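You operate a simulated robot arm through the tools that you are given. There is no shell and no other tool. Be economical: measure what you need, move in short steps, check, and stop when the job is done.

You run a simulated two-armed robot. Do the job below in one go: nothing can be reset, and whatever is moved stays where it is left.

JOB
Put the hand tally on the long bench top away on the plating bench. Take the lid off the grease jar and lay it down on the low bench. Put two of the foam wedges from the side bench shelf on the teal loading bench. Put the blue vial block from the side bench shelf on the top of cabinet b and the green vial block on the top of cabinet a. Do these in any order. Set down upright: vial block.

The check looks at the end state, three seconds after you hand in, the way a careful person would. Anything else that was tipped, shoved, dropped, spilled or broken makes it a failure. A push-on lid holds only when it is set on centred and level and pressed home; a screw cap is set on level and turned clockwise until tight.

ROBOT AND FRAMES
Two 6-joint arms with two-finger parallel grippers on one trunk, on a base that drives. Base frame: it is fixed to the floor where the robot stands at the start and does not move with it; the origin is under the middle of the robot, x ahead of it, y to its left, z up. Readings come in cm, rad, newtons and seconds.
The left shoulder is at the start at [6, 18.7, 117.2], the right one opposite. Places, roughly: foam wedge [-550, 675, 50]; grease jar [-150, -100, 75]; hand tally [50, -25, 75]; plating bench [-410, 960, 90]; teal loading bench [-250, 670, 80]; top of cabinet A (20x24 cm) [-336, 374, 86]; top of cabinet B (20x24 cm) [-334, 542, 84]; vial block [-525, 675, 50]. Payload 1.57 kg a hand.
The tool frame of a hand sits at the grasp point between the pads (the TCP): z along the fingers, y along the line on which they close. The tips reach 3 cm beyond it. The gripper opens to 11 cm. The fingers are 2.4 cm wide and 1.2 cm thick; the gripper's body (4.8 by 11.2 cm) begins 7.8 cm behind the TCP.
Orientation is that of the tool frame in the base frame, as [roll, pitch, yaw] about the fixed x, y, z axes, in that order (R = Rz(yaw) Ry(pitch) Rx(roll)). With the fingers straight down and closing along the base's y, the tool's x points along the base's -x, its y along +y and its z along -z.

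CONTROLS
- The arms move only by the tool move_arm. It takes "left_moves", "right_moves" or both (then of equal length, played together; a hand with none holds still); each is a list of rows, each an object (a shift or turn left out is 0, a gripper value left out holds the last) with "travel": the shift along the base's x, y, z in units of 50 mm (1.0 is 50 mm), a list of three; "delta_rot": the turn, a rotation vector about the base's x, y, z in units of 8 degrees (1.0 is 8 degrees), a list of three; "gripper": the finger opening in cm, from 0 to 11. In form: [{"travel": [x, y, z], "delta_rot": [ax, ay, az], "gripper": gripper}, ...]. A call has 1 to 8 rows; each row shifts and turns the commanded pose from where the row before left it. A call with a number of a shift or a turn outside -1 to 1 is refused whole. Each row takes 0.2 s and may step no farther than 5 cm and 0.15 rad from the row before; otherwise, or with a gripper value out of range, the whole call is refused. A pose out of reach is approached as far as the arm can. The call stops where the force on the tool passes 40 N (or 10 N more than at its start, if that is more) or the arm is blocked; 0.2 s more then pass. Each finger travels about 15.3 cm/s and halts on what it meets, pressing with about 29 N; the grip force reading is that of the motor and also rises with nothing between the fingers. The clock runs only during rows and for 0.2 s after the last one: add rows that do not move to give the fingers time. The reply holds the time, the measured pose of the TCP, the force on the tool along the base axes, the opening and the grip force, in the units named above and with some noise, with the torque about the TCP (base axes, N m) and any sound that the robot's microphone picked up.
- Cameras (640 x 400 px; columns grow to the right, rows downward): "scene" is now at [1.23, -2.05, 170.83]; the picture's right is [-0.27, -0.96, 0.00], its down [-0.76, 0.22, -0.62] and it looks along [0.59, -0.17, -0.79] (base axes); focal length 288 px, centre (320, 200). "left" rides on the left gripper at [7, -1.6, -14.1] in its tool frame; the picture's right is [0.23, 0.97, 0.00], its down [-0.86, 0.20, -0.48] and it looks along [-0.47, 0.11, 0.88] (tool axes); focal length 222 px, centre (320, 200). "right" rides on the right gripper at [7, 1.6, -14.1] in its tool frame; the picture's right is [-0.23, 0.97, 0.00], its down [-0.86, -0.20, -0.48] and it looks along [-0.47, -0.11, 0.88] (tool axes); focal length 222 px, centre (320, 200). There is no depth. A picture from a camera that has moved, and an enlarged one, comes with that camera's place and axes in the base frame and with its lens.
- camera(camera): a new picture of that camera. No time passes.
- move_column(by): slides the trunk up (or, below 0, down) by that many cm; the arms and the scene camera ride with it, the base frame stays. It gives what a move gives, with no picture.
- base_move(legs): drives the robot by 1 to 6 legs, each [ahead, left, turn to the left] in cm, cm and rad, along the robot's own axes; the way and the turn of a leg run together, so that a leg with both is an arc; at most 150 cm and 3.142 rad a leg. The arms and the cameras ride along, it lands a little off, and it stops where it bumps. It gives what a move gives.
- aim_head(pan, tilt): turns the head with the scene camera to pan (to the left, within 1.501 rad either way) and tilt (down, from -0.506 to 1.204), counted from straight ahead of the robot. It gives what a move gives.
- enlarge(camera, box): a new picture of the part [left, top, right, bottom] of that camera's present view, enlarged. No time passes.
- hand_in(): hands the job in; it is judged then, once.

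Work in short steps. Places have to be worked out from the pictures, the camera data and where the tool is seen: move nearer, look again, correct. Check each grasp and each placing, and mend what went wrong. You have 175 turns and 156 pictures in all, those below and enlarged ones among them. Open the grippers and draw the arms clear of the work before you hand the job in, unless the task says otherwise; then end with one line.

The tools are called after ">>>" as a command line: name --argument value ..., lists and objects as JSON in quotes. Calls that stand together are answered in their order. move_arm: Moves the arms, as the interface text tells. Its arguments: {"type":"object","properties":{"left_moves":{"type":"array","items":{"type":"object","properties":{"travel":{"type":"array","items":{"type":"number"}},"delta_rot":{"type":"array","items":{"type":"number"}},"gripper":{"type":"number"}}}},"right_moves":{"type":"array","items":{"type":"object","properties":{"travel":{"type":"array","items":{"type":"number"}},"delta_rot":{"type":"array","items":{"type":"number"}},"gripper":{"type":"number"}}}}},"required":[]} The other tools are called the same way: move_column (by) slides the trunk up or down; base_move (legs) drives the base; aim_head (pan, tilt) turns the head that bears the scene camera; camera (camera) takes a picture; enlarge (camera, box) takes an enlarged picture of a part of a camera's view; hand_in () hands the job in.

At the start:

```text
time: 0.0
left_position: [34.11, 4.33, 112.07]
left_tcp_rot: [-3.14, 0.0, 3.141]
left_contact_force: [0.1, -0.5, 0.6]
left_moment: [0.07, 0.03, 0.0]
left_opening: 10.99
left_finger_force: 0.0
right_position: [33.48, -32.71, 114.73]
right_tcp_rot: [3.14, -0.001, 3.141]
right_contact_force: [-0.5, 0.1, 0.6]
right_moment: [0.02, -0.01, -0.02]
right_opening: 11.0
right_finger_force: 0.0
trunk travel left (down, up): [-80.0, 19.0]
robot x, y, heading: [-0.16, 0.04, 0.0]
head pan, tilt: [-0.278, 0.908]
```

scene: 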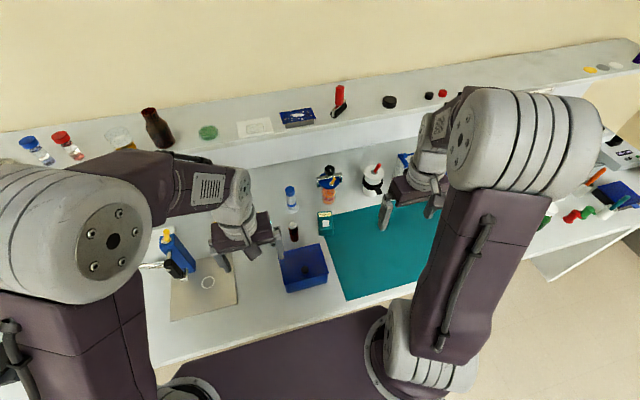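
right: 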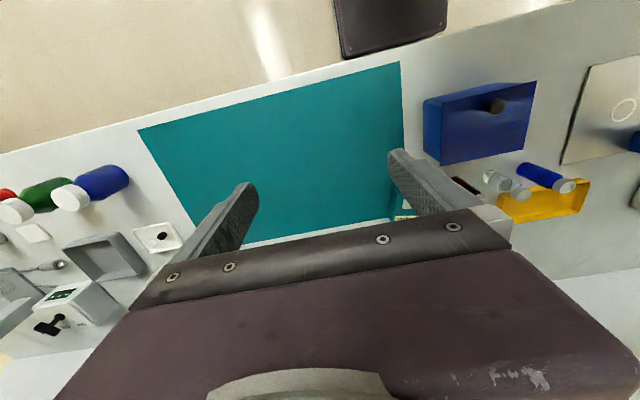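
left: 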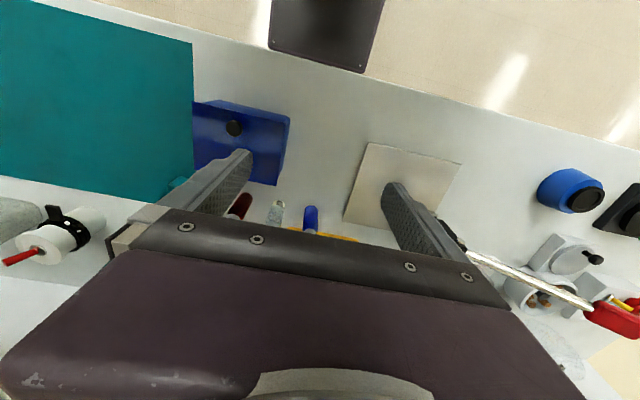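

I start by looking more closely at the bench ahead to find the hand tally.

>>> enlarge --camera "scene" --box '[240, 60, 480, 210]'

>>> enlarge --camera "scene" --box '[460, 30, 640, 250]'

```text
2.67 times, centred on (360, 135) of scene
camera zoom: at [1.23, -2.05, 170.83], right [-0.27, -0.96, 0.0], down [-0.76, 0.22, -0.62], along [0.59, -0.17, -0.79], focal length 769 px, centre (213, 373)
```

zoom: 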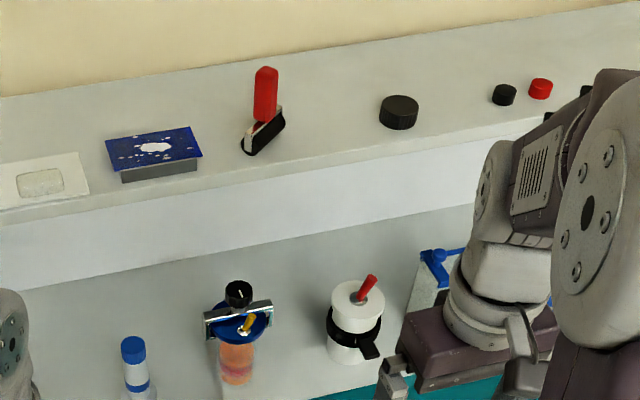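

```text
1.82 times, centred on (550, 140) of scene
camera zoom: at [1.23, -2.05, 170.83], right [-0.27, -0.96, 0.0], down [-0.76, 0.22, -0.62], along [0.59, -0.17, -0.79], focal length 524 px, centre (-98, 309)
```

zoom: 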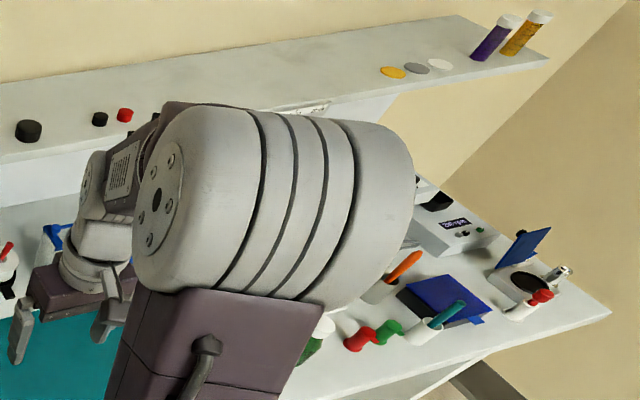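

Let me see these smaller objects more closely from the hand cameras.

>>> enlarge --camera "right" --box '[0, 160, 200, 360]'

>>> enlarge --camera "left" --box '[440, 160, 640, 360]'

>>> enlarge --camera "scene" --box '[270, 150, 400, 250]'

```text
2.00 times, centred on (100, 260) of right
camera zoom: at [26.4, -31.29, 128.99], right [0.23, 0.97, 0.0], down [0.86, -0.2, 0.48], along [0.47, -0.11, -0.88], focal length 444 px, centre (760, 80)
```

zoom: 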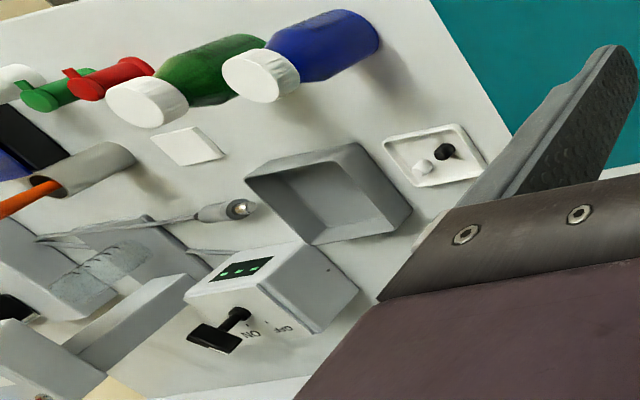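

```text
2.00 times, centred on (540, 260) of left
camera zoom: at [27.11, 2.62, 126.3], right [-0.23, 0.97, 0.0], down [0.86, 0.2, 0.48], along [0.47, 0.11, -0.88], focal length 444 px, centre (-120, 80)
```

zoom: 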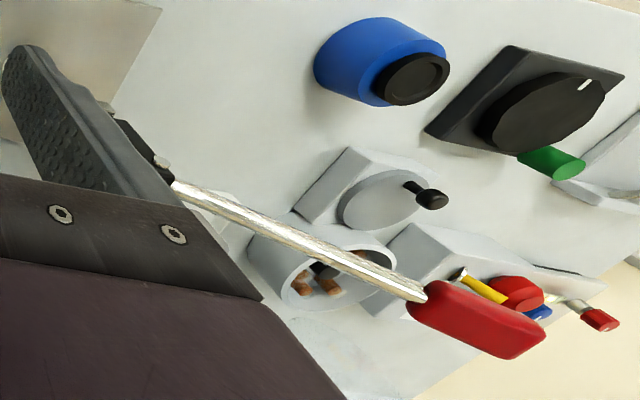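

```text
4.00 times, centred on (335, 200) of scene
camera zoom: at [1.23, -2.05, 170.83], right [-0.27, -0.96, 0.0], down [-0.76, 0.22, -0.62], along [0.59, -0.17, -0.79], focal length 1154 px, centre (260, 200)
```

zoom: 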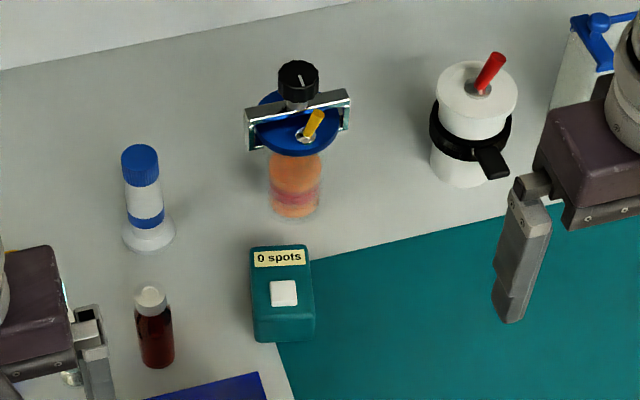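

The teal box reading "0 spots" with a white button looks like the hand tally, at about [53, -25]. I bring the right hand towards it at height and look.

>>> move_arm --right_moves '[{"travel": [0.8, 0, 0]}, {"travel": [0.8, 0, 0]}, {"travel": [0.8, 0, 0]}]'

>>> camera --camera "right"

>>> camera --camera "scene"

```text
time: 0.8
left_position: [34.19, 4.29, 112.14]
left_tcp_rot: [-3.142, 0.001, -3.14]
left_contact_force: [-0.5, -0.2, -0.6]
left_moment: [-0.02, -0.01, -0.02]
left_opening: 11.03
left_finger_force: 0.1
right_position: [45.63, -32.72, 114.77]
right_tcp_rot: [3.141, -0.001, -3.14]
right_contact_force: [0.3, 0.0, 0.8]
right_moment: [0.02, 0.01, -0.03]
right_opening: 10.99
right_finger_force: 0.0
trunk travel left (down, up): [-80.0, 19.0]
robot x, y, heading: [-0.24, 0.16, 0.001]
head pan, tilt: [-0.278, 0.908]
```

```text
147 pictures are left
camera right: at [38.53, -31.28, 129.0], right [0.23, 0.97, 0.0], down [0.86, -0.2, 0.48], along [0.47, -0.11, -0.88], focal length 222 px, centre (320, 200)
```

right: 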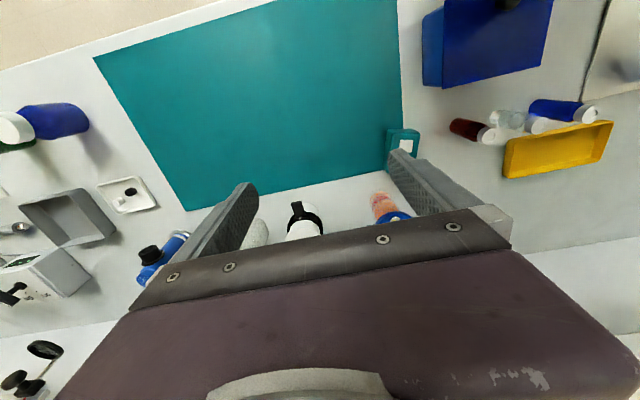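

```text
146 pictures are left
camera scene: at [1.38, -2.06, 170.83], right [-0.27, -0.96, 0.0], down [-0.76, 0.22, -0.62], along [0.59, -0.17, -0.79], focal length 288 px, centre (320, 200)
```

scene: 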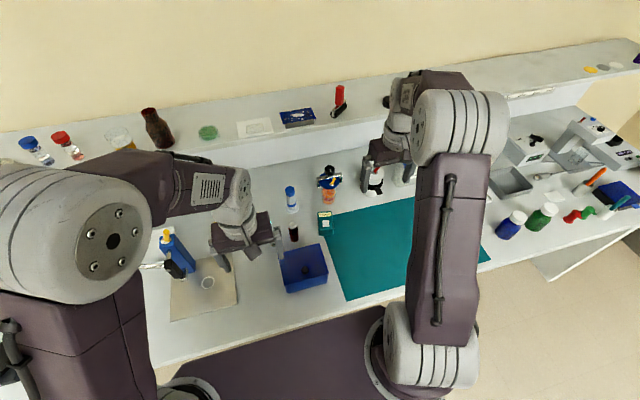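

The tally sits at about [53.5, -19, 86]. I move the right hand above it and lift the left hand, then lower the trunk.

>>> move_arm --right_moves '[{"travel": [0.5, 0.8, 0]}, {"travel": [0.5, 0.8, 0]}, {"travel": [0.5, 0.8, 0]}, {"travel": [0, 0.37, 0]}]' --left_moves '[{"travel": [-0.3, 0, 0.8]}, {"travel": [-0.3, 0, 0.8]}, {"travel": [-0.3, 0, 0.6]}, {}]'

>>> camera --camera "right"

>>> camera --camera "scene"

```text
time: 1.8
left_position: [29.58, 4.31, 123.3]
left_tcp_rot: [3.141, 0.0, -3.141]
left_contact_force: [-0.3, -0.8, -0.7]
left_moment: [0.02, -0.03, 0.03]
left_opening: 10.97
left_finger_force: 0.1
right_position: [53.0, -18.83, 114.81]
right_tcp_rot: [3.141, -0.001, -3.141]
right_contact_force: [0.0, 0.5, -0.7]
right_moment: [-0.04, 0.01, -0.02]
right_opening: 11.0
right_finger_force: 0.1
trunk travel left (down, up): [-80.0, 19.0]
robot x, y, heading: [0.03, 0.1, -0.006]
head pan, tilt: [-0.278, 0.908]
```

```text
145 pictures are left
camera right: at [45.9, -17.37, 128.93], right [0.23, 0.97, 0.0], down [0.85, -0.2, 0.48], along [0.47, -0.11, -0.88], focal length 222 px, centre (320, 200)
```

right: 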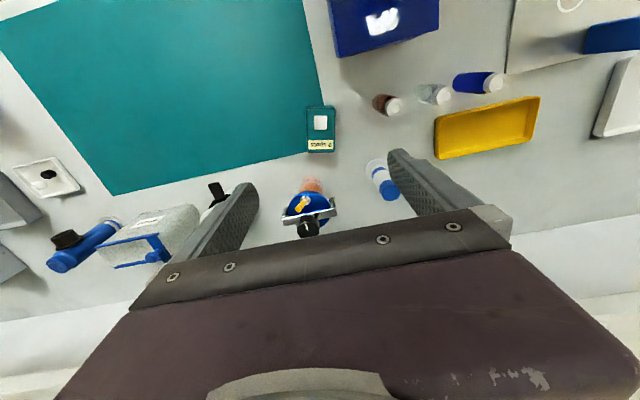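

```text
144 pictures are left
camera scene: at [1.21, -1.97, 170.83], right [-0.27, -0.96, 0.0], down [-0.76, 0.21, -0.62], along [0.59, -0.17, -0.79], focal length 288 px, centre (320, 200)
```

scene: 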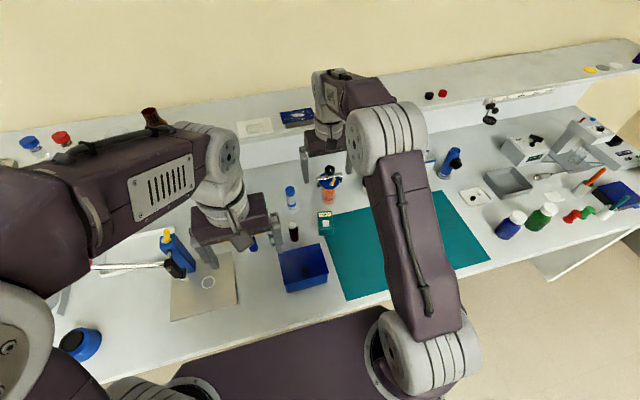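

Tally centre about [54, -19]; hand is aligned. I lower the trunk 20 cm and look again.

>>> move_column --by -20

>>> camera --camera "right"

>>> camera --camera "scene"

```text
time: 4.0
left_position: [29.6, 4.24, 103.19]
left_tcp_rot: [3.14, -0.001, -3.141]
left_contact_force: [-0.8, 0.1, -0.4]
left_moment: [0.01, -0.04, -0.04]
left_opening: 11.01
left_finger_force: 0.0
right_position: [53.06, -18.96, 94.76]
right_tcp_rot: [-3.141, 0.0, 3.141]
right_contact_force: [1.1, 0.7, 0.3]
right_moment: [-0.02, -0.01, 0.03]
right_opening: 10.99
right_finger_force: 0.1
trunk travel left (down, up): [-60.0, 39.0]
robot x, y, heading: [0.09, -0.0, 0.003]
head pan, tilt: [-0.278, 0.908]
```

```text
143 pictures are left
camera right: at [45.89, -17.46, 108.93], right [0.23, 0.97, 0.0], down [0.86, -0.2, 0.48], along [0.47, -0.11, -0.88], focal length 222 px, centre (320, 200)
```

right: 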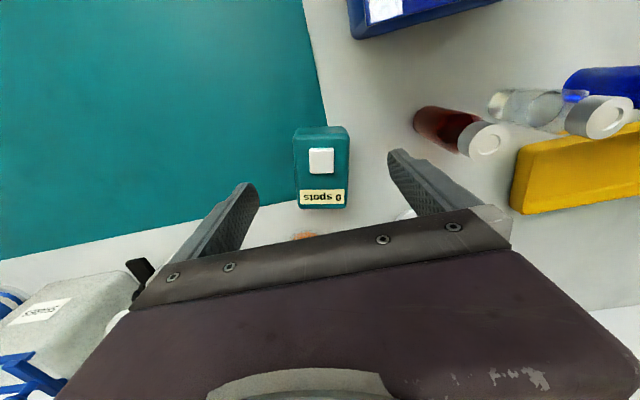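

```text
142 pictures are left
camera scene: at [1.22, -2.04, 150.83], right [-0.27, -0.96, 0.0], down [-0.76, 0.22, -0.62], along [0.59, -0.17, -0.79], focal length 288 px, centre (320, 200)
```

scene: 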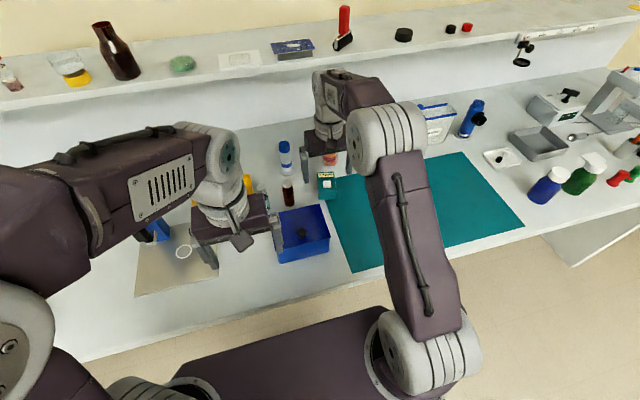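

Tally centred between the fingers at about [54.7, -19.3]. I descend with the arm to about z 87 and look.

>>> move_arm --right_moves '[{"travel": [0.15, -0.04, -0.5]}, {"travel": [0.15, -0.02, -0.5]}, {"travel": [0, 0, -0.5]}]'

>>> camera --camera "right"

```text
time: 4.8
left_position: [29.45, 4.38, 103.25]
left_tcp_rot: [-3.141, 0.001, -3.141]
left_contact_force: [1.2, -0.6, -0.3]
left_moment: [0.01, 0.05, 0.03]
left_opening: 11.02
left_finger_force: 0.1
right_position: [54.41, -19.13, 88.05]
right_tcp_rot: [-3.138, 0.003, 3.139]
right_contact_force: [-12.3, 0.5, 18.7]
right_moment: [-0.94, 0.64, -0.58]
right_opening: 10.89
right_finger_force: 0.0
trunk travel left (down, up): [-60.0, 39.0]
robot x, y, heading: [-0.07, -0.1, 0.005]
head pan, tilt: [-0.278, 0.908]
stopped in row 3 (right hand): the force on the tool passed its limit (the readings are from after the stop); the commanded pose is now the measured one
```

```text
141 pictures are left
camera right: at [47.31, -17.78, 102.24], right [0.23, 0.97, 0.0], down [0.85, -0.2, 0.48], along [0.47, -0.11, -0.88], focal length 222 px, centre (320, 200)
```

right: 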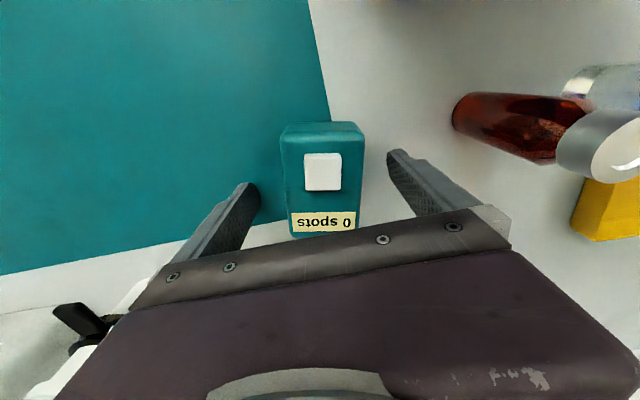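

Something was touched at z 88 with a backwards push; I check whether the gripper's far side met the clamp-topped vial.

>>> aim_head --pan -0.35 --tilt 0.7

>>> enlarge --camera "scene" --box '[220, 100, 440, 260]'

```text
time: 5.5
left_position: [29.43, 4.21, 103.29]
left_tcp_rot: [-3.14, 0.003, -3.14]
left_contact_force: [0.9, 0.6, -0.8]
left_moment: [-0.02, 0.02, -0.03]
left_opening: 11.0
left_finger_force: 0.1
right_position: [54.49, -19.42, 88.08]
right_tcp_rot: [-3.138, 0.01, -3.141]
right_contact_force: [-9.1, 0.6, 12.4]
right_moment: [-0.72, 0.4, -0.56]
right_opening: 10.93
right_finger_force: 0.0
trunk travel left (down, up): [-60.0, 39.0]
robot x, y, heading: [0.1, 0.1, 0.001]
head pan, tilt: [-0.351, 0.7]
```

```text
2.50 times, centred on (330, 180) of scene
camera zoom: at [1.58, -2.8, 152.5], right [-0.34, -0.94, 0.0], down [-0.6, 0.22, -0.77], along [0.72, -0.26, -0.64], focal length 721 px, centre (295, 250)
```

zoom: 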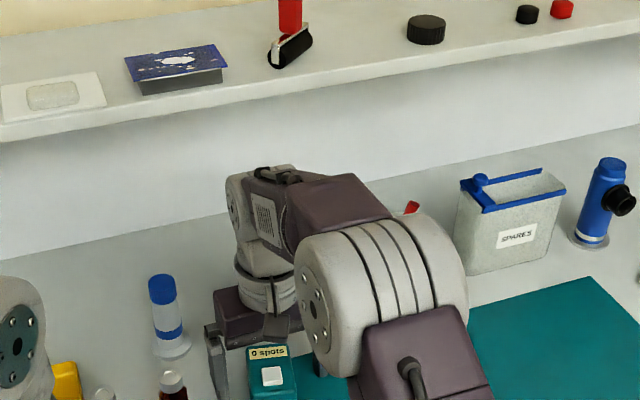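

The far side probably pressed on the clamp vial. I ease straight up and back, then check the vial.

>>> move_arm --right_moves '[{"travel": [-0.1, 0, 0.3]}, {"travel": [-0.1, 0, 0.5]}, {"travel": [-0.4, 0, 0.5]}]'

>>> camera --camera "right"

>>> camera --camera "left"

```text
time: 6.3
left_position: [29.52, 4.23, 103.19]
left_tcp_rot: [3.141, 0.001, -3.141]
left_contact_force: [-0.7, -0.1, 0.1]
left_moment: [0.0, -0.03, -0.02]
left_opening: 10.99
left_finger_force: 0.1
right_position: [51.69, -19.33, 94.42]
right_tcp_rot: [-3.138, 0.007, 3.141]
right_contact_force: [-0.2, 0.3, 0.3]
right_moment: [-0.02, -0.02, 0.02]
right_opening: 11.02
right_finger_force: 0.0
trunk travel left (down, up): [-60.0, 39.0]
robot x, y, heading: [0.04, -0.24, 0.003]
head pan, tilt: [-0.351, 0.7]
```

```text
139 pictures are left
camera right: at [44.49, -17.86, 108.62], right [0.23, 0.97, 0.0], down [0.85, -0.2, 0.48], along [0.47, -0.11, -0.87], focal length 222 px, centre (320, 200)
```

right: 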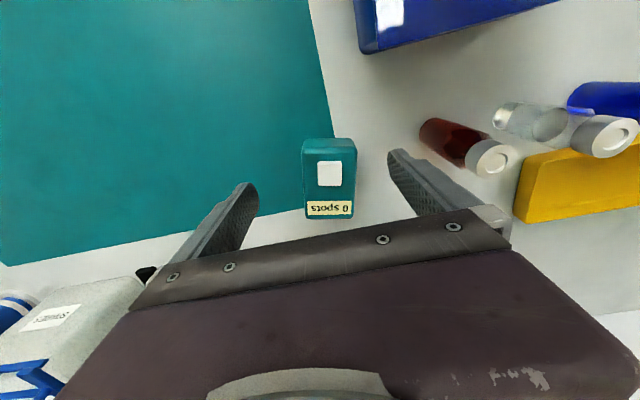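

```text
138 pictures are left
camera left: at [22.58, 2.56, 117.4], right [-0.23, 0.97, 0.0], down [0.85, 0.2, 0.48], along [0.47, 0.11, -0.88], focal length 222 px, centre (320, 200)
```

left: 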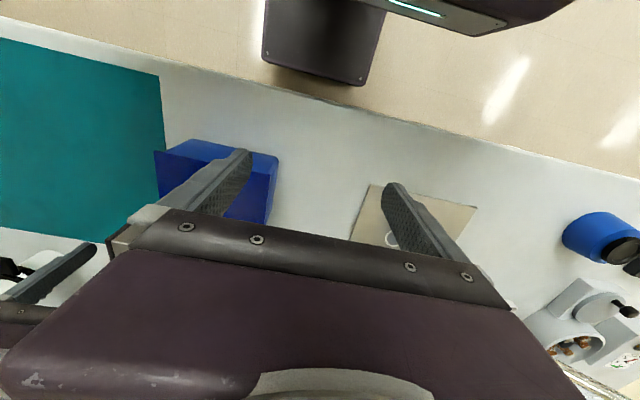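

I pull the right hand back further to get a view of the clamp vial.

>>> move_arm --right_moves '[{"travel": [-0.8, -0.3, 0.4]}, {"travel": [-0.9, -0.4, 0.4]}, {"travel": [-0.9, -0.4, 0.4]}]'

>>> enlarge --camera "scene" --box '[220, 150, 440, 310]'

>>> camera --camera "right"

```text
refused: row 2 steps farther than a row can; nothing moved
```

```text
2.50 times, centred on (330, 230) of scene
camera zoom: at [1.88, -2.92, 152.48], right [-0.34, -0.94, 0.0], down [-0.6, 0.22, -0.77], along [0.72, -0.26, -0.64], focal length 721 px, centre (295, 125)
```

zoom: 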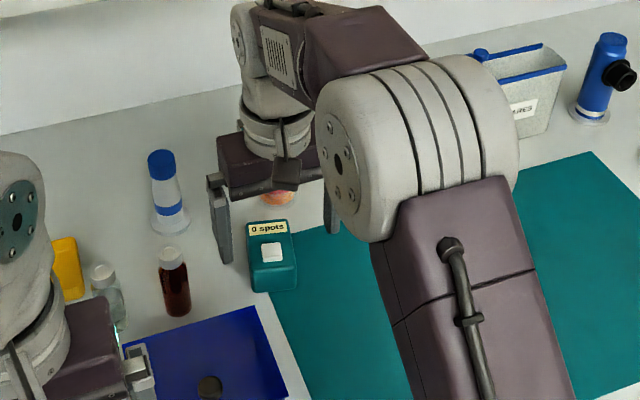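

```text
136 pictures are left
camera right: at [44.49, -17.86, 108.62], right [0.23, 0.97, 0.0], down [0.85, -0.2, 0.48], along [0.47, -0.11, -0.87], focal length 222 px, centre (320, 200)
```

right: 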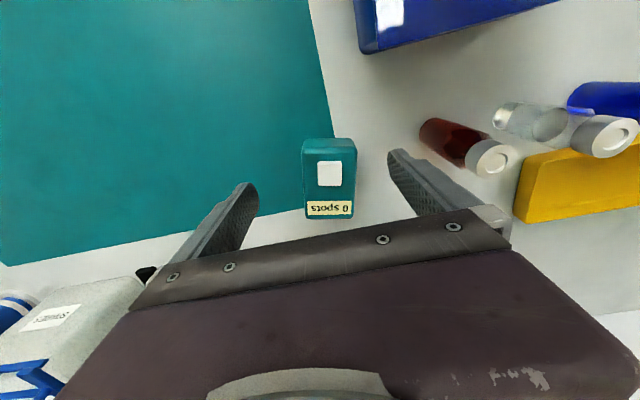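

The orange vial still shows under the hand. I repeat the retreat with shorter rows.

>>> move_arm --right_moves '[{"travel": [-0.6, -0.3, 0.5]}, {"travel": [-0.7, -0.4, 0.4]}, {"travel": [-0.7, -0.4, 0.4]}, {"travel": [-0.7, -0.4, 0.2]}]'

>>> enlarge --camera "scene" --box '[220, 150, 440, 310]'

>>> camera --camera "right"

```text
time: 7.3
left_position: [29.53, 4.22, 103.34]
left_tcp_rot: [-3.141, 0.002, -3.141]
left_contact_force: [0.4, 0.1, -0.7]
left_moment: [0.01, -0.04, 0.0]
left_opening: 11.02
left_finger_force: 0.2
right_position: [37.87, -27.04, 101.96]
right_tcp_rot: [-3.14, 0.006, 3.141]
right_contact_force: [0.1, 0.5, -0.3]
right_moment: [-0.01, -0.03, -0.01]
right_opening: 11.0
right_finger_force: 0.0
trunk travel left (down, up): [-60.0, 39.0]
robot x, y, heading: [-0.02, 0.08, -0.007]
head pan, tilt: [-0.351, 0.7]
```

```text
2.50 times, centred on (330, 230) of scene
camera zoom: at [1.77, -2.97, 152.49], right [-0.34, -0.94, 0.0], down [-0.6, 0.22, -0.77], along [0.72, -0.26, -0.64], focal length 721 px, centre (295, 125)
```

zoom: 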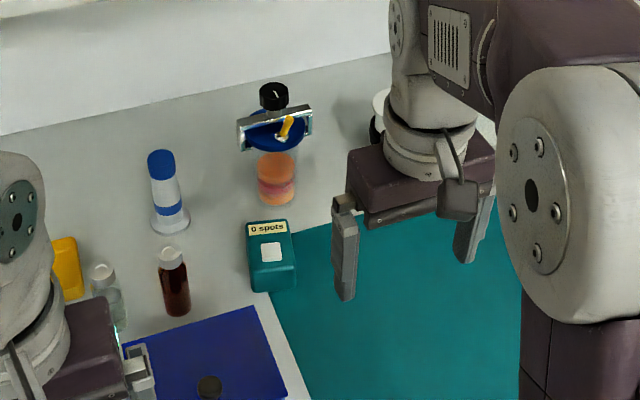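

```text
134 pictures are left
camera right: at [30.77, -25.5, 116.03], right [0.23, 0.97, 0.0], down [0.85, -0.2, 0.49], along [0.47, -0.11, -0.87], focal length 222 px, centre (320, 200)
```

right: 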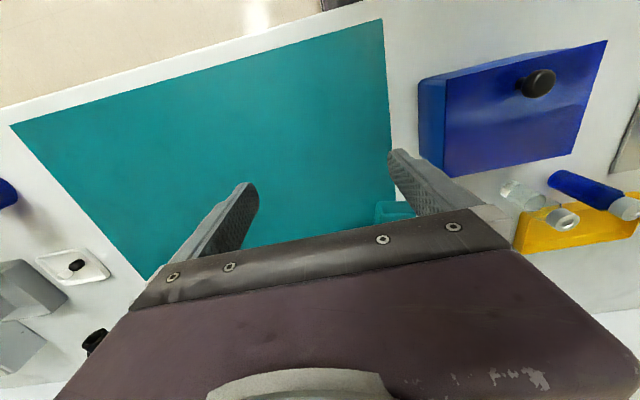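

The moment points to the right fingertip touching the mat (z≈85), and the vial is untouched. The tally's top is about z 89, so I grip with the TCP at z≈88.9 at [53.6, -19.2].

>>> move_arm --right_moves '[{"travel": [0.8, 0.4, 0]}, {"travel": [0.8, 0.4, 0]}, {"travel": [0.8, 0.4, -0.2]}, {"travel": [0.7, 0.37, -0.4]}, {"travel": [0, 0, -0.8]}, {"travel": [0, 0, -0.8]}, {"travel": [0, 0, -0.4]}, {}]'

>>> camera --camera "right"

```text
time: 9.2
left_position: [29.64, 4.29, 103.27]
left_tcp_rot: [3.14, 0.0, 3.141]
left_contact_force: [-0.9, -0.7, 0.1]
left_moment: [0.0, -0.01, 0.02]
left_opening: 11.01
left_finger_force: 0.0
right_position: [53.73, -18.92, 88.78]
right_tcp_rot: [-3.138, 0.004, -3.141]
right_contact_force: [0.2, 0.7, -0.1]
right_moment: [-0.01, 0.01, -0.01]
right_opening: 10.98
right_finger_force: 0.1
trunk travel left (down, up): [-60.0, 39.0]
robot x, y, heading: [0.17, 0.28, 0.004]
head pan, tilt: [-0.351, 0.7]
```

```text
133 pictures are left
camera right: at [46.47, -17.45, 102.98], right [0.23, 0.97, 0.0], down [0.85, -0.2, 0.48], along [0.47, -0.11, -0.88], focal length 222 px, centre (320, 200)
```

right: 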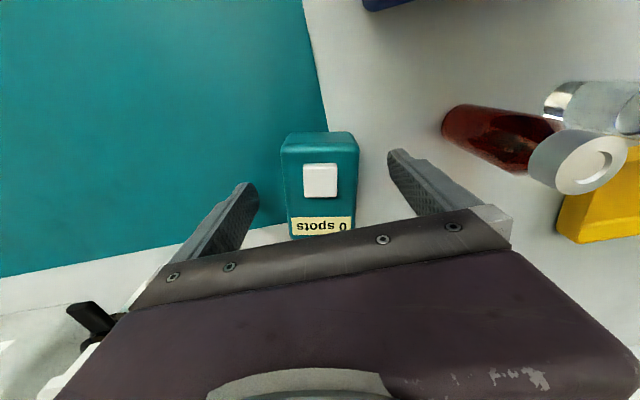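

The tally sits between the fingers; I close on it.

>>> move_arm --right_moves '[{"gripper": 5}, {"gripper": 3}, {"gripper": 2}, {}, {}]'

>>> move_arm --right_moves '[{"travel": [0, 0, 0.4]}, {"travel": [0, 0, 0.6]}]'

>>> camera --camera "right"

```text
time: 10.3
left_position: [29.78, 4.16, 103.23]
left_tcp_rot: [-3.142, 0.0, 3.14]
left_contact_force: [-0.4, -0.1, -0.1]
left_moment: [-0.02, 0.02, 0.01]
left_opening: 10.99
left_finger_force: 0.1
right_position: [53.64, -18.9, 88.93]
right_tcp_rot: [-3.138, 0.005, 3.141]
right_contact_force: [0.4, 0.1, 0.2]
right_moment: [0.0, -0.01, 0.0]
right_opening: 5.15
right_finger_force: 29.2
trunk travel left (down, up): [-60.0, 39.0]
robot x, y, heading: [0.28, -0.09, -0.002]
head pan, tilt: [-0.351, 0.7]
```

```text
time: 10.9
left_position: [29.6, 4.23, 103.17]
left_tcp_rot: [3.14, 0.0, 3.141]
left_contact_force: [-0.2, 0.7, -0.7]
left_moment: [0.03, -0.02, -0.02]
left_opening: 10.99
left_finger_force: 0.0
right_position: [53.62, -18.85, 93.87]
right_tcp_rot: [-3.137, 0.005, -3.142]
right_contact_force: [-0.9, 0.0, -1.2]
right_moment: [0.02, 0.03, -0.01]
right_opening: 5.15
right_finger_force: 29.0
trunk travel left (down, up): [-60.0, 39.0]
robot x, y, heading: [0.06, -0.48, 0.001]
head pan, tilt: [-0.351, 0.7]
```

```text
132 pictures are left
camera right: at [46.4, -17.4, 108.01], right [0.23, 0.97, 0.0], down [0.85, -0.2, 0.48], along [0.47, -0.11, -0.88], focal length 222 px, centre (320, 200)
```

right: 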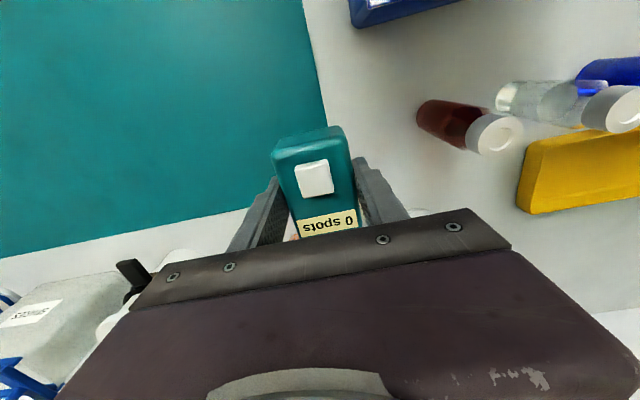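

Tally held. I draw the arm back, raise the trunk and then survey the room.

>>> move_arm --right_moves '[{"travel": [0, 0, 0.8]}, {"travel": [-0.6, -0.2, 0.5]}, {"travel": [-0.8, -0.2, 0.2]}, {"travel": [-0.8, -0.2, 0]}, {"travel": [-0.8, -0.2, 0]}, {"travel": [-0.8, -0.2, 0]}]' --left_moves '[{}, {"travel": [-0.4, 0.3, 0]}, {"travel": [-0.4, 0.3, 0]}, {}, {}, {}]'

>>> move_column --by 15

>>> aim_head --pan 1.5 --tilt 0.3

>>> camera --camera "scene"

>>> aim_head --pan -1.5 --tilt 0.3

>>> camera --camera "scene"

```text
time: 12.3
left_position: [25.52, 7.16, 103.18]
left_tcp_rot: [-3.141, 0.003, -3.141]
left_contact_force: [0.1, 0.4, -0.2]
left_moment: [0.03, -0.04, 0.01]
left_opening: 11.01
left_finger_force: 0.0
right_position: [34.54, -23.91, 101.4]
right_tcp_rot: [-3.138, 0.009, -3.141]
right_contact_force: [0.0, -0.3, -1.5]
right_moment: [0.01, -0.01, -0.01]
right_opening: 5.17
right_finger_force: 29.0
trunk travel left (down, up): [-60.0, 39.0]
robot x, y, heading: [-0.19, -0.21, -0.0]
head pan, tilt: [-0.351, 0.7]
```

```text
time: 14.1
left_position: [25.57, 7.29, 118.15]
left_tcp_rot: [3.14, -0.001, -3.141]
left_contact_force: [-0.1, -0.3, 0.3]
left_moment: [-0.03, -0.01, -0.02]
left_opening: 10.99
left_finger_force: 0.1
right_position: [34.83, -23.85, 116.35]
right_tcp_rot: [-3.139, 0.007, -3.14]
right_contact_force: [0.4, -0.3, -0.5]
right_moment: [0.0, -0.06, 0.03]
right_opening: 5.15
right_finger_force: 29.0
trunk travel left (down, up): [-75.0, 24.0]
robot x, y, heading: [-0.42, -0.15, -0.005]
head pan, tilt: [-0.351, 0.7]
```

```text
time: 15.9
left_position: [25.59, 7.2, 118.13]
left_tcp_rot: [3.142, 0.0, -3.141]
left_contact_force: [0.3, 0.1, 0.1]
left_moment: [0.02, 0.0, 0.02]
left_opening: 11.01
left_finger_force: 0.0
right_position: [34.69, -23.94, 116.31]
right_tcp_rot: [-3.137, 0.005, 3.141]
right_contact_force: [0.1, -1.0, -0.7]
right_moment: [-0.03, 0.0, -0.04]
right_opening: 5.16
right_finger_force: 29.6
trunk travel left (down, up): [-75.0, 24.0]
robot x, y, heading: [0.3, -0.06, -0.0]
head pan, tilt: [1.499, 0.3]
```

```text
131 pictures are left
camera scene: at [-5.31, 9.31, 171.1], right [1.0, -0.07, 0.0], down [-0.02, -0.29, -0.96], along [0.07, 0.95, -0.3], focal length 288 px, centre (320, 200)
```

scene: 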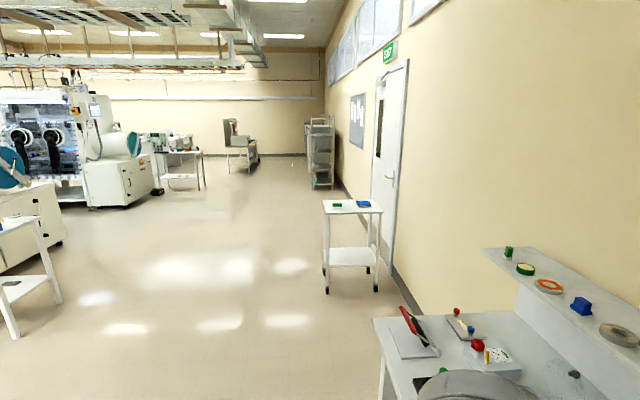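

```text
time: 18.5
left_position: [25.55, 7.13, 118.16]
left_tcp_rot: [-3.141, -0.001, 3.142]
left_contact_force: [0.1, -0.4, -0.7]
left_moment: [0.0, 0.02, -0.02]
left_opening: 10.99
left_finger_force: 0.0
right_position: [34.7, -24.07, 116.2]
right_tcp_rot: [-3.137, 0.005, -3.14]
right_contact_force: [0.5, -0.1, -0.7]
right_moment: [-0.01, 0.01, 0.01]
right_opening: 5.18
right_finger_force: 29.0
trunk travel left (down, up): [-75.0, 24.0]
robot x, y, heading: [0.04, 0.15, -0.007]
head pan, tilt: [-1.499, 0.3]
```

```text
130 pictures are left
camera scene: at [-5.32, -9.32, 171.1], right [-1.0, -0.07, 0.0], down [-0.02, 0.29, -0.96], along [0.07, -0.95, -0.3], focal length 288 px, centre (320, 200)
```

scene: 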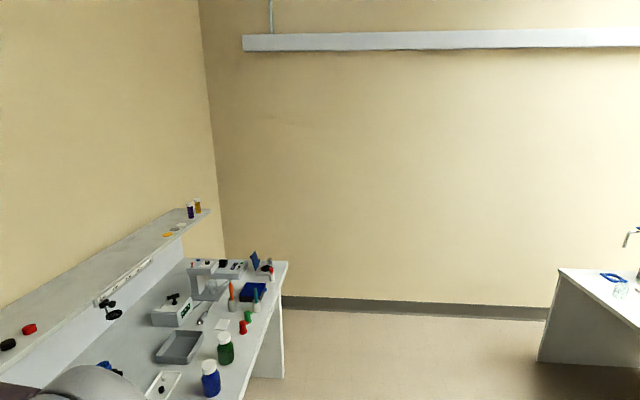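

Base drives: back off 60 cm, then turn left to face along +y so I can see the rest of the room.

>>> base_move --legs '[[-60, 0, 0], [0, 0, 2.2]]'

>>> aim_head --pan 0 --tilt 0.3

>>> camera --camera "scene"

>>> aim_head --pan 1.2 --tilt 0.4

>>> camera --camera "scene"

```text
time: 27.1
left_position: [-80.83, 16.43, 118.18]
left_tcp_rot: [-3.141, 0.001, -0.943]
left_contact_force: [0.2, 0.8, -0.5]
left_moment: [-0.04, 0.01, 0.0]
left_opening: 11.02
left_finger_force: 0.1
right_position: [-60.95, 42.18, 116.37]
right_tcp_rot: [-3.137, 0.005, -0.943]
right_contact_force: [-0.2, -0.8, -0.7]
right_moment: [-0.01, 0.02, 0.01]
right_opening: 5.18
right_finger_force: 29.2
trunk travel left (down, up): [-75.0, 24.0]
robot x, y, heading: [-59.97, -0.04, 2.198]
head pan, tilt: [-1.499, 0.3]
```

```text
time: 28.8
left_position: [-80.88, 16.53, 118.15]
left_tcp_rot: [3.14, 0.0, -0.944]
left_contact_force: [0.1, 0.9, -0.4]
left_moment: [-0.03, 0.01, 0.0]
left_opening: 11.0
left_finger_force: 0.0
right_position: [-61.1, 42.11, 116.31]
right_tcp_rot: [-3.139, 0.006, -0.945]
right_contact_force: [-0.1, 0.9, -1.2]
right_moment: [-0.04, -0.03, 0.01]
right_opening: 5.13
right_finger_force: 29.3
trunk travel left (down, up): [-75.0, 24.0]
robot x, y, heading: [-59.7, 0.13, 2.195]
head pan, tilt: [0.0, 0.3]
```

```text
129 pictures are left
camera scene: at [-61.87, 2.77, 171.1], right [0.81, 0.59, 0.0], down [0.17, -0.24, -0.96], along [-0.56, 0.77, -0.3], focal length 288 px, centre (320, 200)
```

scene: 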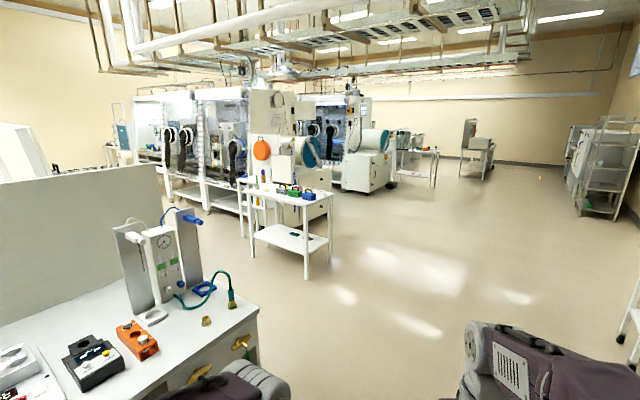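

```text
time: 30.1
left_position: [-80.84, 16.57, 118.2]
left_tcp_rot: [3.141, -0.002, -0.945]
left_contact_force: [-0.4, 0.1, -0.2]
left_moment: [-0.04, -0.04, 0.02]
left_opening: 11.02
left_finger_force: 0.0
right_position: [-60.99, 42.21, 116.33]
right_tcp_rot: [-3.139, 0.006, -0.943]
right_contact_force: [-0.5, 0.1, -0.6]
right_moment: [0.03, 0.01, 0.02]
right_opening: 5.15
right_finger_force: 29.6
trunk travel left (down, up): [-75.0, 24.0]
robot x, y, heading: [-59.79, -0.34, 2.194]
head pan, tilt: [1.201, 0.4]
```

```text
128 pictures are left
camera scene: at [-65.36, -7.14, 170.18], right [-0.25, 0.97, 0.0], down [0.38, 0.1, -0.92], along [-0.89, -0.23, -0.39], focal length 288 px, centre (320, 200)
```

scene: 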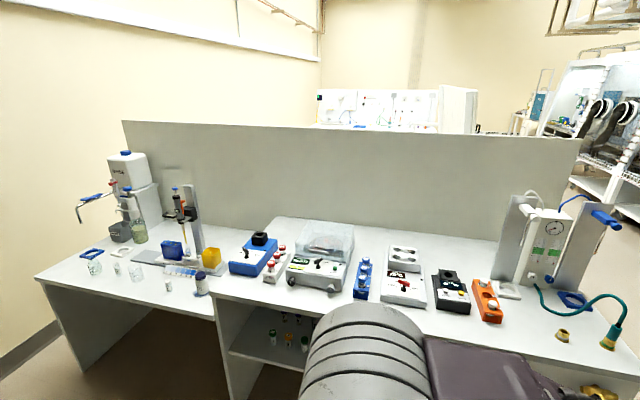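

The bench to my left (lower left half) has a dark-capped jar at about [-160, -95]; zooming in.

>>> enlarge --camera "scene" --box '[60, 170, 260, 310]'

>>> enlarge --camera "scene" --box '[210, 290, 350, 380]'

```text
2.86 times, centred on (160, 240) of scene
camera zoom: at [-65.36, -7.14, 170.18], right [-0.25, 0.97, 0.0], down [0.38, 0.1, -0.92], along [-0.89, -0.23, -0.39], focal length 824 px, centre (777, 86)
```

zoom: 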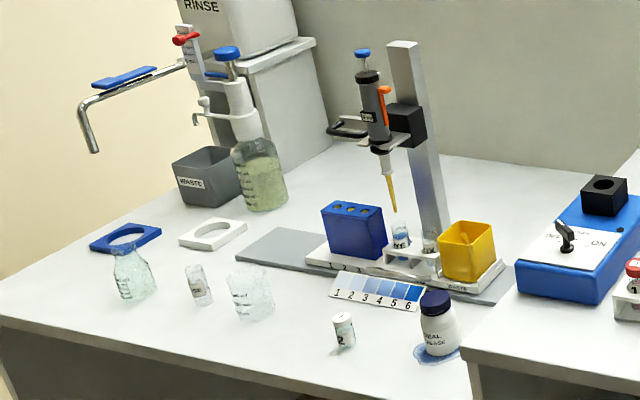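

```text
4.44 times, centred on (280, 335) of scene
camera zoom: at [-65.36, -7.14, 170.18], right [-0.25, 0.97, 0.0], down [0.38, 0.1, -0.92], along [-0.89, -0.23, -0.39], focal length 1282 px, centre (498, -400)
```

zoom: 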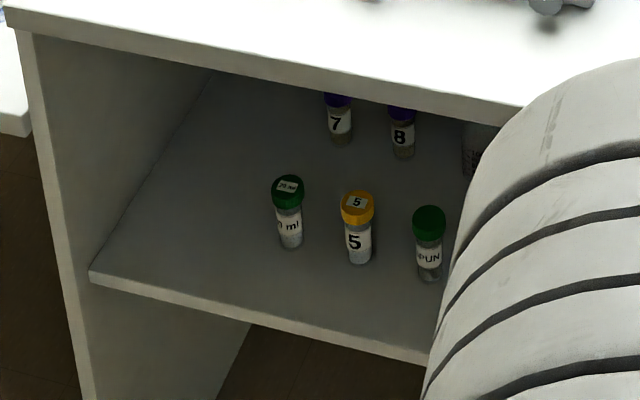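

That is the grease jar (white, navy lid, "SEAL GREASE") on the low bench near [-159, -91]. I turn to face -x and drive in front of it.

>>> base_move --legs '[[0, 0, 0.945], [0, 80, 0], [35, 0, 0]]'

>>> aim_head --pan 0.2 --tilt 0.7

>>> camera --camera "scene"

>>> camera --camera "left"

```text
time: 38.7
left_position: [-119.54, -87.26, 118.29]
left_tcp_rot: [-3.141, 0.003, 0.008]
left_contact_force: [-0.2, -0.2, -0.2]
left_moment: [-0.01, -0.01, -0.01]
left_opening: 11.0
left_finger_force: 0.1
right_position: [-129.06, -56.36, 116.29]
right_tcp_rot: [-3.139, 0.006, 0.009]
right_contact_force: [-0.5, 0.3, -0.9]
right_moment: [0.06, 0.02, -0.01]
right_opening: 5.17
right_finger_force: 28.8
trunk travel left (down, up): [-75.0, 24.0]
robot x, y, heading: [-94.17, -80.33, -3.136]
head pan, tilt: [1.201, 0.4]
```

```text
time: 40.0
left_position: [-119.84, -87.5, 118.25]
left_tcp_rot: [3.141, 0.0, 0.008]
left_contact_force: [0.0, 1.2, 0.1]
left_moment: [-0.02, 0.01, -0.02]
left_opening: 11.0
left_finger_force: 0.0
right_position: [-129.07, -56.27, 116.39]
right_tcp_rot: [-3.139, 0.003, 0.01]
right_contact_force: [-0.3, 0.4, -0.2]
right_moment: [0.01, 0.01, -0.02]
right_opening: 5.15
right_finger_force: 28.2
trunk travel left (down, up): [-75.0, 24.0]
robot x, y, heading: [-94.53, -79.75, -3.132]
head pan, tilt: [0.201, 0.7]
```

```text
125 pictures are left
camera scene: at [-96.6, -81.56, 167.49], right [-0.21, 0.98, 0.0], down [0.63, 0.13, -0.76], along [-0.75, -0.16, -0.64], focal length 288 px, centre (320, 200)
```

scene: 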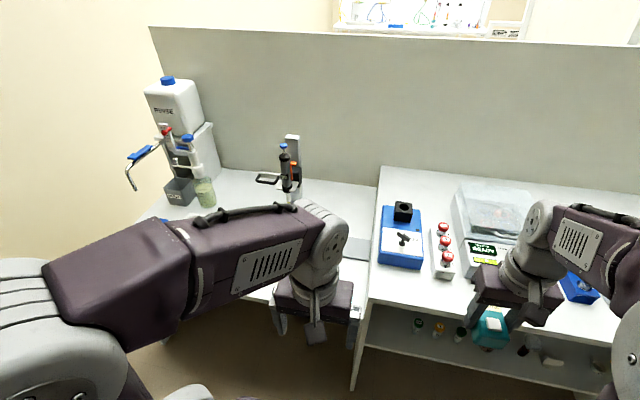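

```text
124 pictures are left
camera left: at [-112.84, -85.71, 132.36], right [0.24, -0.97, 0.0], down [-0.85, -0.21, 0.48], along [-0.46, -0.11, -0.88], focal length 222 px, centre (320, 200)
```

left: 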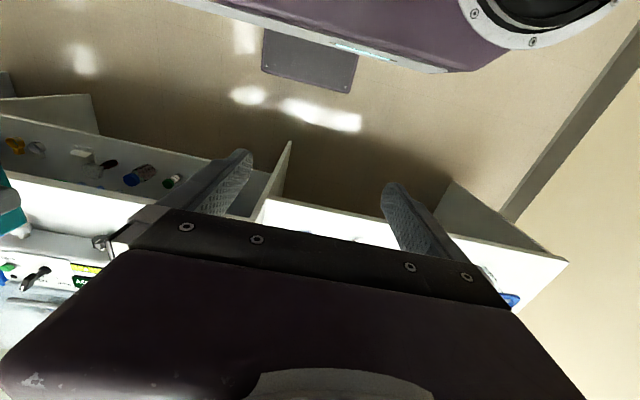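

I move the left hand forward over the low bench edge to view the jar, and raise the right hand with the tally.

>>> move_arm --left_moves '[{"travel": [-0.9, 0, 0]}, {"travel": [-0.9, 0, 0]}, {"travel": [-0.9, 0, 0]}, {"travel": [-0.9, 0, 0]}]' --right_moves '[{"travel": [0.4, 0, 0.7]}, {"travel": [0.4, 0, 0.7]}, {"travel": [0.4, 0, 0.7]}, {"travel": [0.4, 0, 0.7]}]'

>>> camera --camera "left"

```text
time: 41.0
left_position: [-138.05, -87.32, 117.91]
left_tcp_rot: [3.141, -0.002, 0.008]
left_contact_force: [-0.4, 0.1, -0.6]
left_moment: [0.0, -0.04, 0.02]
left_opening: 11.01
left_finger_force: 0.1
right_position: [-121.2, -56.49, 130.28]
right_tcp_rot: [-3.138, 0.006, 0.012]
right_contact_force: [0.4, 0.2, -1.7]
right_moment: [-0.02, 0.02, -0.04]
right_opening: 5.15
right_finger_force: 29.3
trunk travel left (down, up): [-75.0, 24.0]
robot x, y, heading: [-94.42, -79.89, -3.129]
head pan, tilt: [0.201, 0.7]
```

```text
123 pictures are left
camera left: at [-131.0, -85.72, 132.21], right [0.24, -0.97, 0.0], down [-0.85, -0.21, 0.48], along [-0.46, -0.11, -0.88], focal length 222 px, centre (320, 200)
```

left: 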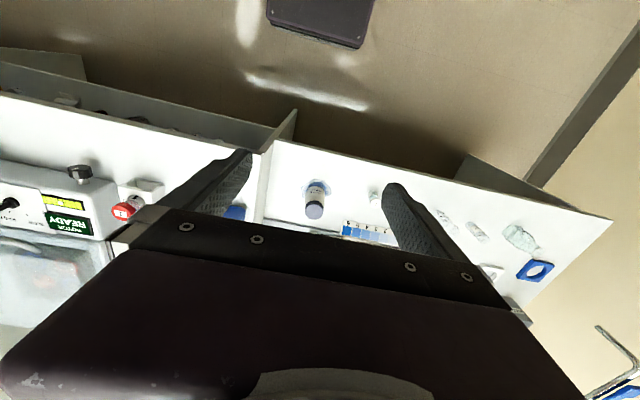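

Triangulating the lid gives about [-162, -91.7, ~81]. I drive 24 cm closer, then lower the trunk 18 cm.

>>> base_move --legs '[[24, 0, 0]]'

>>> move_column --by -16

>>> camera --camera "left"

>>> camera --camera "scene"

```text
time: 42.8
left_position: [-161.69, -87.47, 118.02]
left_tcp_rot: [3.14, 0.001, 0.009]
left_contact_force: [0.2, -1.1, 0.3]
left_moment: [-0.03, -0.01, 0.02]
left_opening: 10.99
left_finger_force: 0.1
right_position: [-144.89, -56.52, 130.35]
right_tcp_rot: [-3.138, 0.006, 0.008]
right_contact_force: [0.2, -0.5, -0.4]
right_moment: [-0.03, 0.03, 0.01]
right_opening: 5.15
right_finger_force: 29.1
trunk travel left (down, up): [-75.0, 24.0]
robot x, y, heading: [-118.6, -80.17, -3.135]
head pan, tilt: [0.201, 0.7]
```

```text
time: 44.6
left_position: [-161.89, -87.45, 101.95]
left_tcp_rot: [-3.141, -0.001, 0.007]
left_contact_force: [-0.6, 0.4, -0.4]
left_moment: [-0.01, -0.04, -0.03]
left_opening: 11.01
left_finger_force: 0.0
right_position: [-145.11, -56.48, 114.3]
right_tcp_rot: [-3.137, 0.005, 0.004]
right_contact_force: [-1.2, 0.6, -1.0]
right_moment: [0.02, 0.02, 0.01]
right_opening: 5.16
right_finger_force: 29.3
trunk travel left (down, up): [-59.0, 40.0]
robot x, y, heading: [-118.13, -80.34, -3.134]
head pan, tilt: [0.201, 0.7]
```

```text
122 pictures are left
camera left: at [-154.91, -85.85, 116.29], right [0.23, -0.97, 0.0], down [-0.85, -0.21, 0.48], along [-0.47, -0.11, -0.88], focal length 222 px, centre (320, 200)
```

left: 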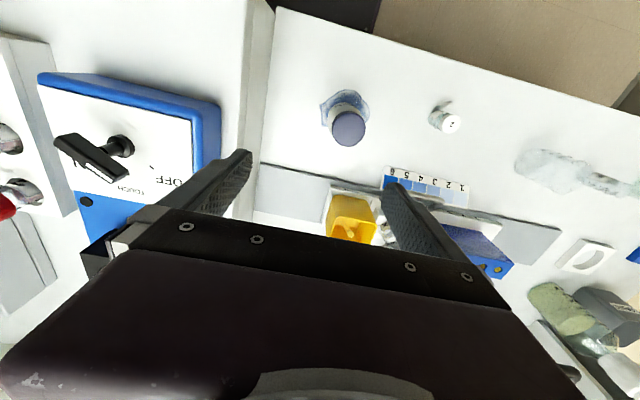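

```text
121 pictures are left
camera scene: at [-120.64, -81.76, 151.49], right [-0.21, 0.98, 0.0], down [0.63, 0.13, -0.76], along [-0.75, -0.16, -0.64], focal length 288 px, centre (320, 200)
```

scene: 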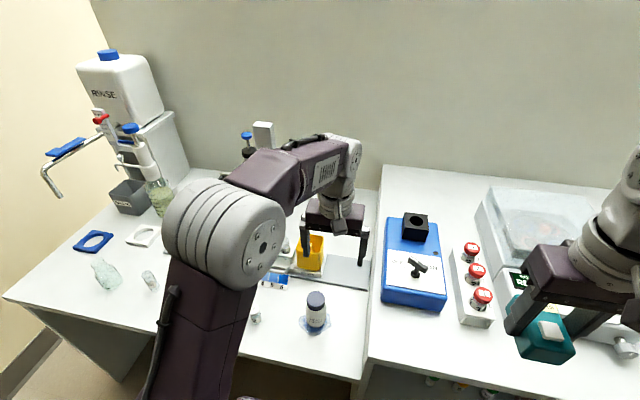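

Lid top at about [-160.1, -91.1, 84]. A closeup to judge the lid's height and kind.

>>> enlarge --camera "scene" --box '[280, 270, 360, 340]'

>>> enlarge --camera "left" --box '[300, 70, 400, 170]'

```text
5.71 times, centred on (320, 305) of scene
camera zoom: at [-120.64, -81.76, 151.49], right [-0.21, 0.98, 0.0], down [0.63, 0.13, -0.76], along [-0.75, -0.16, -0.64], focal length 1648 px, centre (320, -400)
```

zoom: 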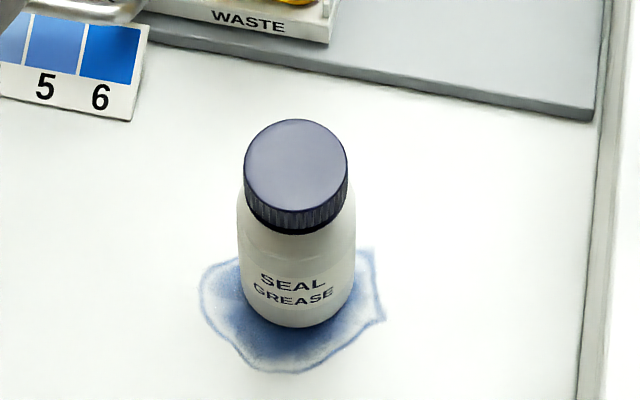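

```text
4.00 times, centred on (350, 120) of left
camera zoom: at [-154.91, -85.85, 116.29], right [0.23, -0.97, 0.0], down [-0.85, -0.21, 0.48], along [-0.47, -0.11, -0.88], focal length 888 px, centre (200, 520)
```

zoom: 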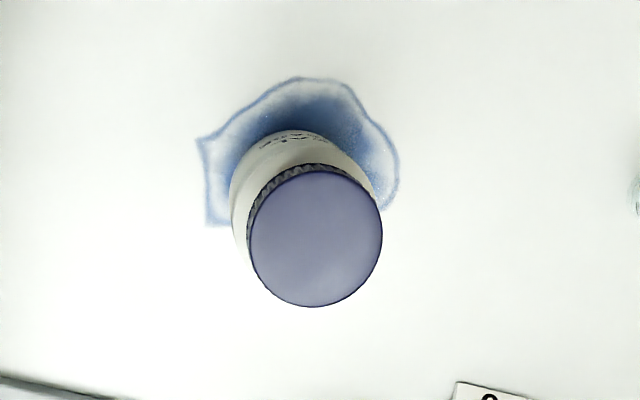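

It's a ribbed screw cap. I pre-rotate the left wrist clockwise while coming over the jar so I have room to unscrew counter-clockwise.

>>> move_arm --left_moves '[{"travel": [0.18, -0.36, -0.2], "delta_rot": [0, 0, -1]}, {"travel": [0.18, -0.36, -0.2], "delta_rot": [0, 0, -1]}, {"travel": [0, 0, -0.2], "delta_rot": [0, 0, -1]}, {"travel": [0, 0, -0.2], "delta_rot": [0, 0, -1]}, {"travel": [0, 0, -0.2], "delta_rot": [0, 0, -1]}, {"travel": [0, 0, -0.2], "delta_rot": [0, 0, -1]}, {"travel": [0, 0, -0.2], "delta_rot": [0, 0, -1]}, {"travel": [0, 0, -0.2], "delta_rot": [0, 0, -1]}]'

>>> camera --camera "left"

```text
time: 46.4
left_position: [-160.13, -91.0, 94.04]
left_tcp_rot: [-3.141, 0.0, -1.112]
left_contact_force: [-0.2, -0.4, -0.4]
left_moment: [0.02, -0.04, 0.0]
left_opening: 11.0
left_finger_force: 0.1
right_position: [-145.17, -56.63, 114.27]
right_tcp_rot: [-3.138, 0.008, 0.007]
right_contact_force: [0.5, 0.2, -0.4]
right_moment: [0.03, 0.0, -0.01]
right_opening: 5.16
right_finger_force: 29.0
trunk travel left (down, up): [-59.0, 40.0]
robot x, y, heading: [-118.48, -80.15, -3.134]
head pan, tilt: [0.201, 0.7]
```

```text
118 pictures are left
camera left: at [-155.5, -96.63, 108.3], right [-0.77, -0.64, 0.0], down [-0.56, 0.68, 0.48], along [-0.3, 0.37, -0.88], focal length 222 px, centre (320, 200)
```

left: 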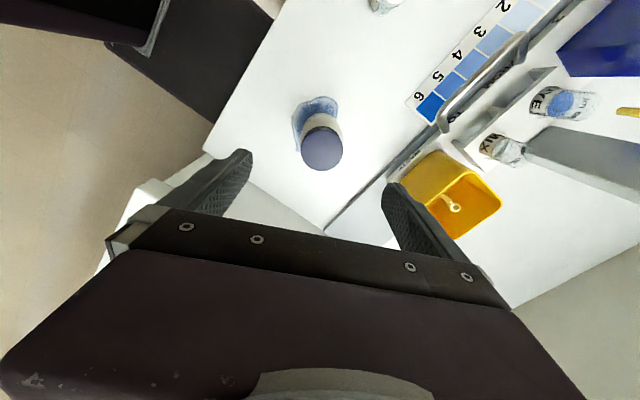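

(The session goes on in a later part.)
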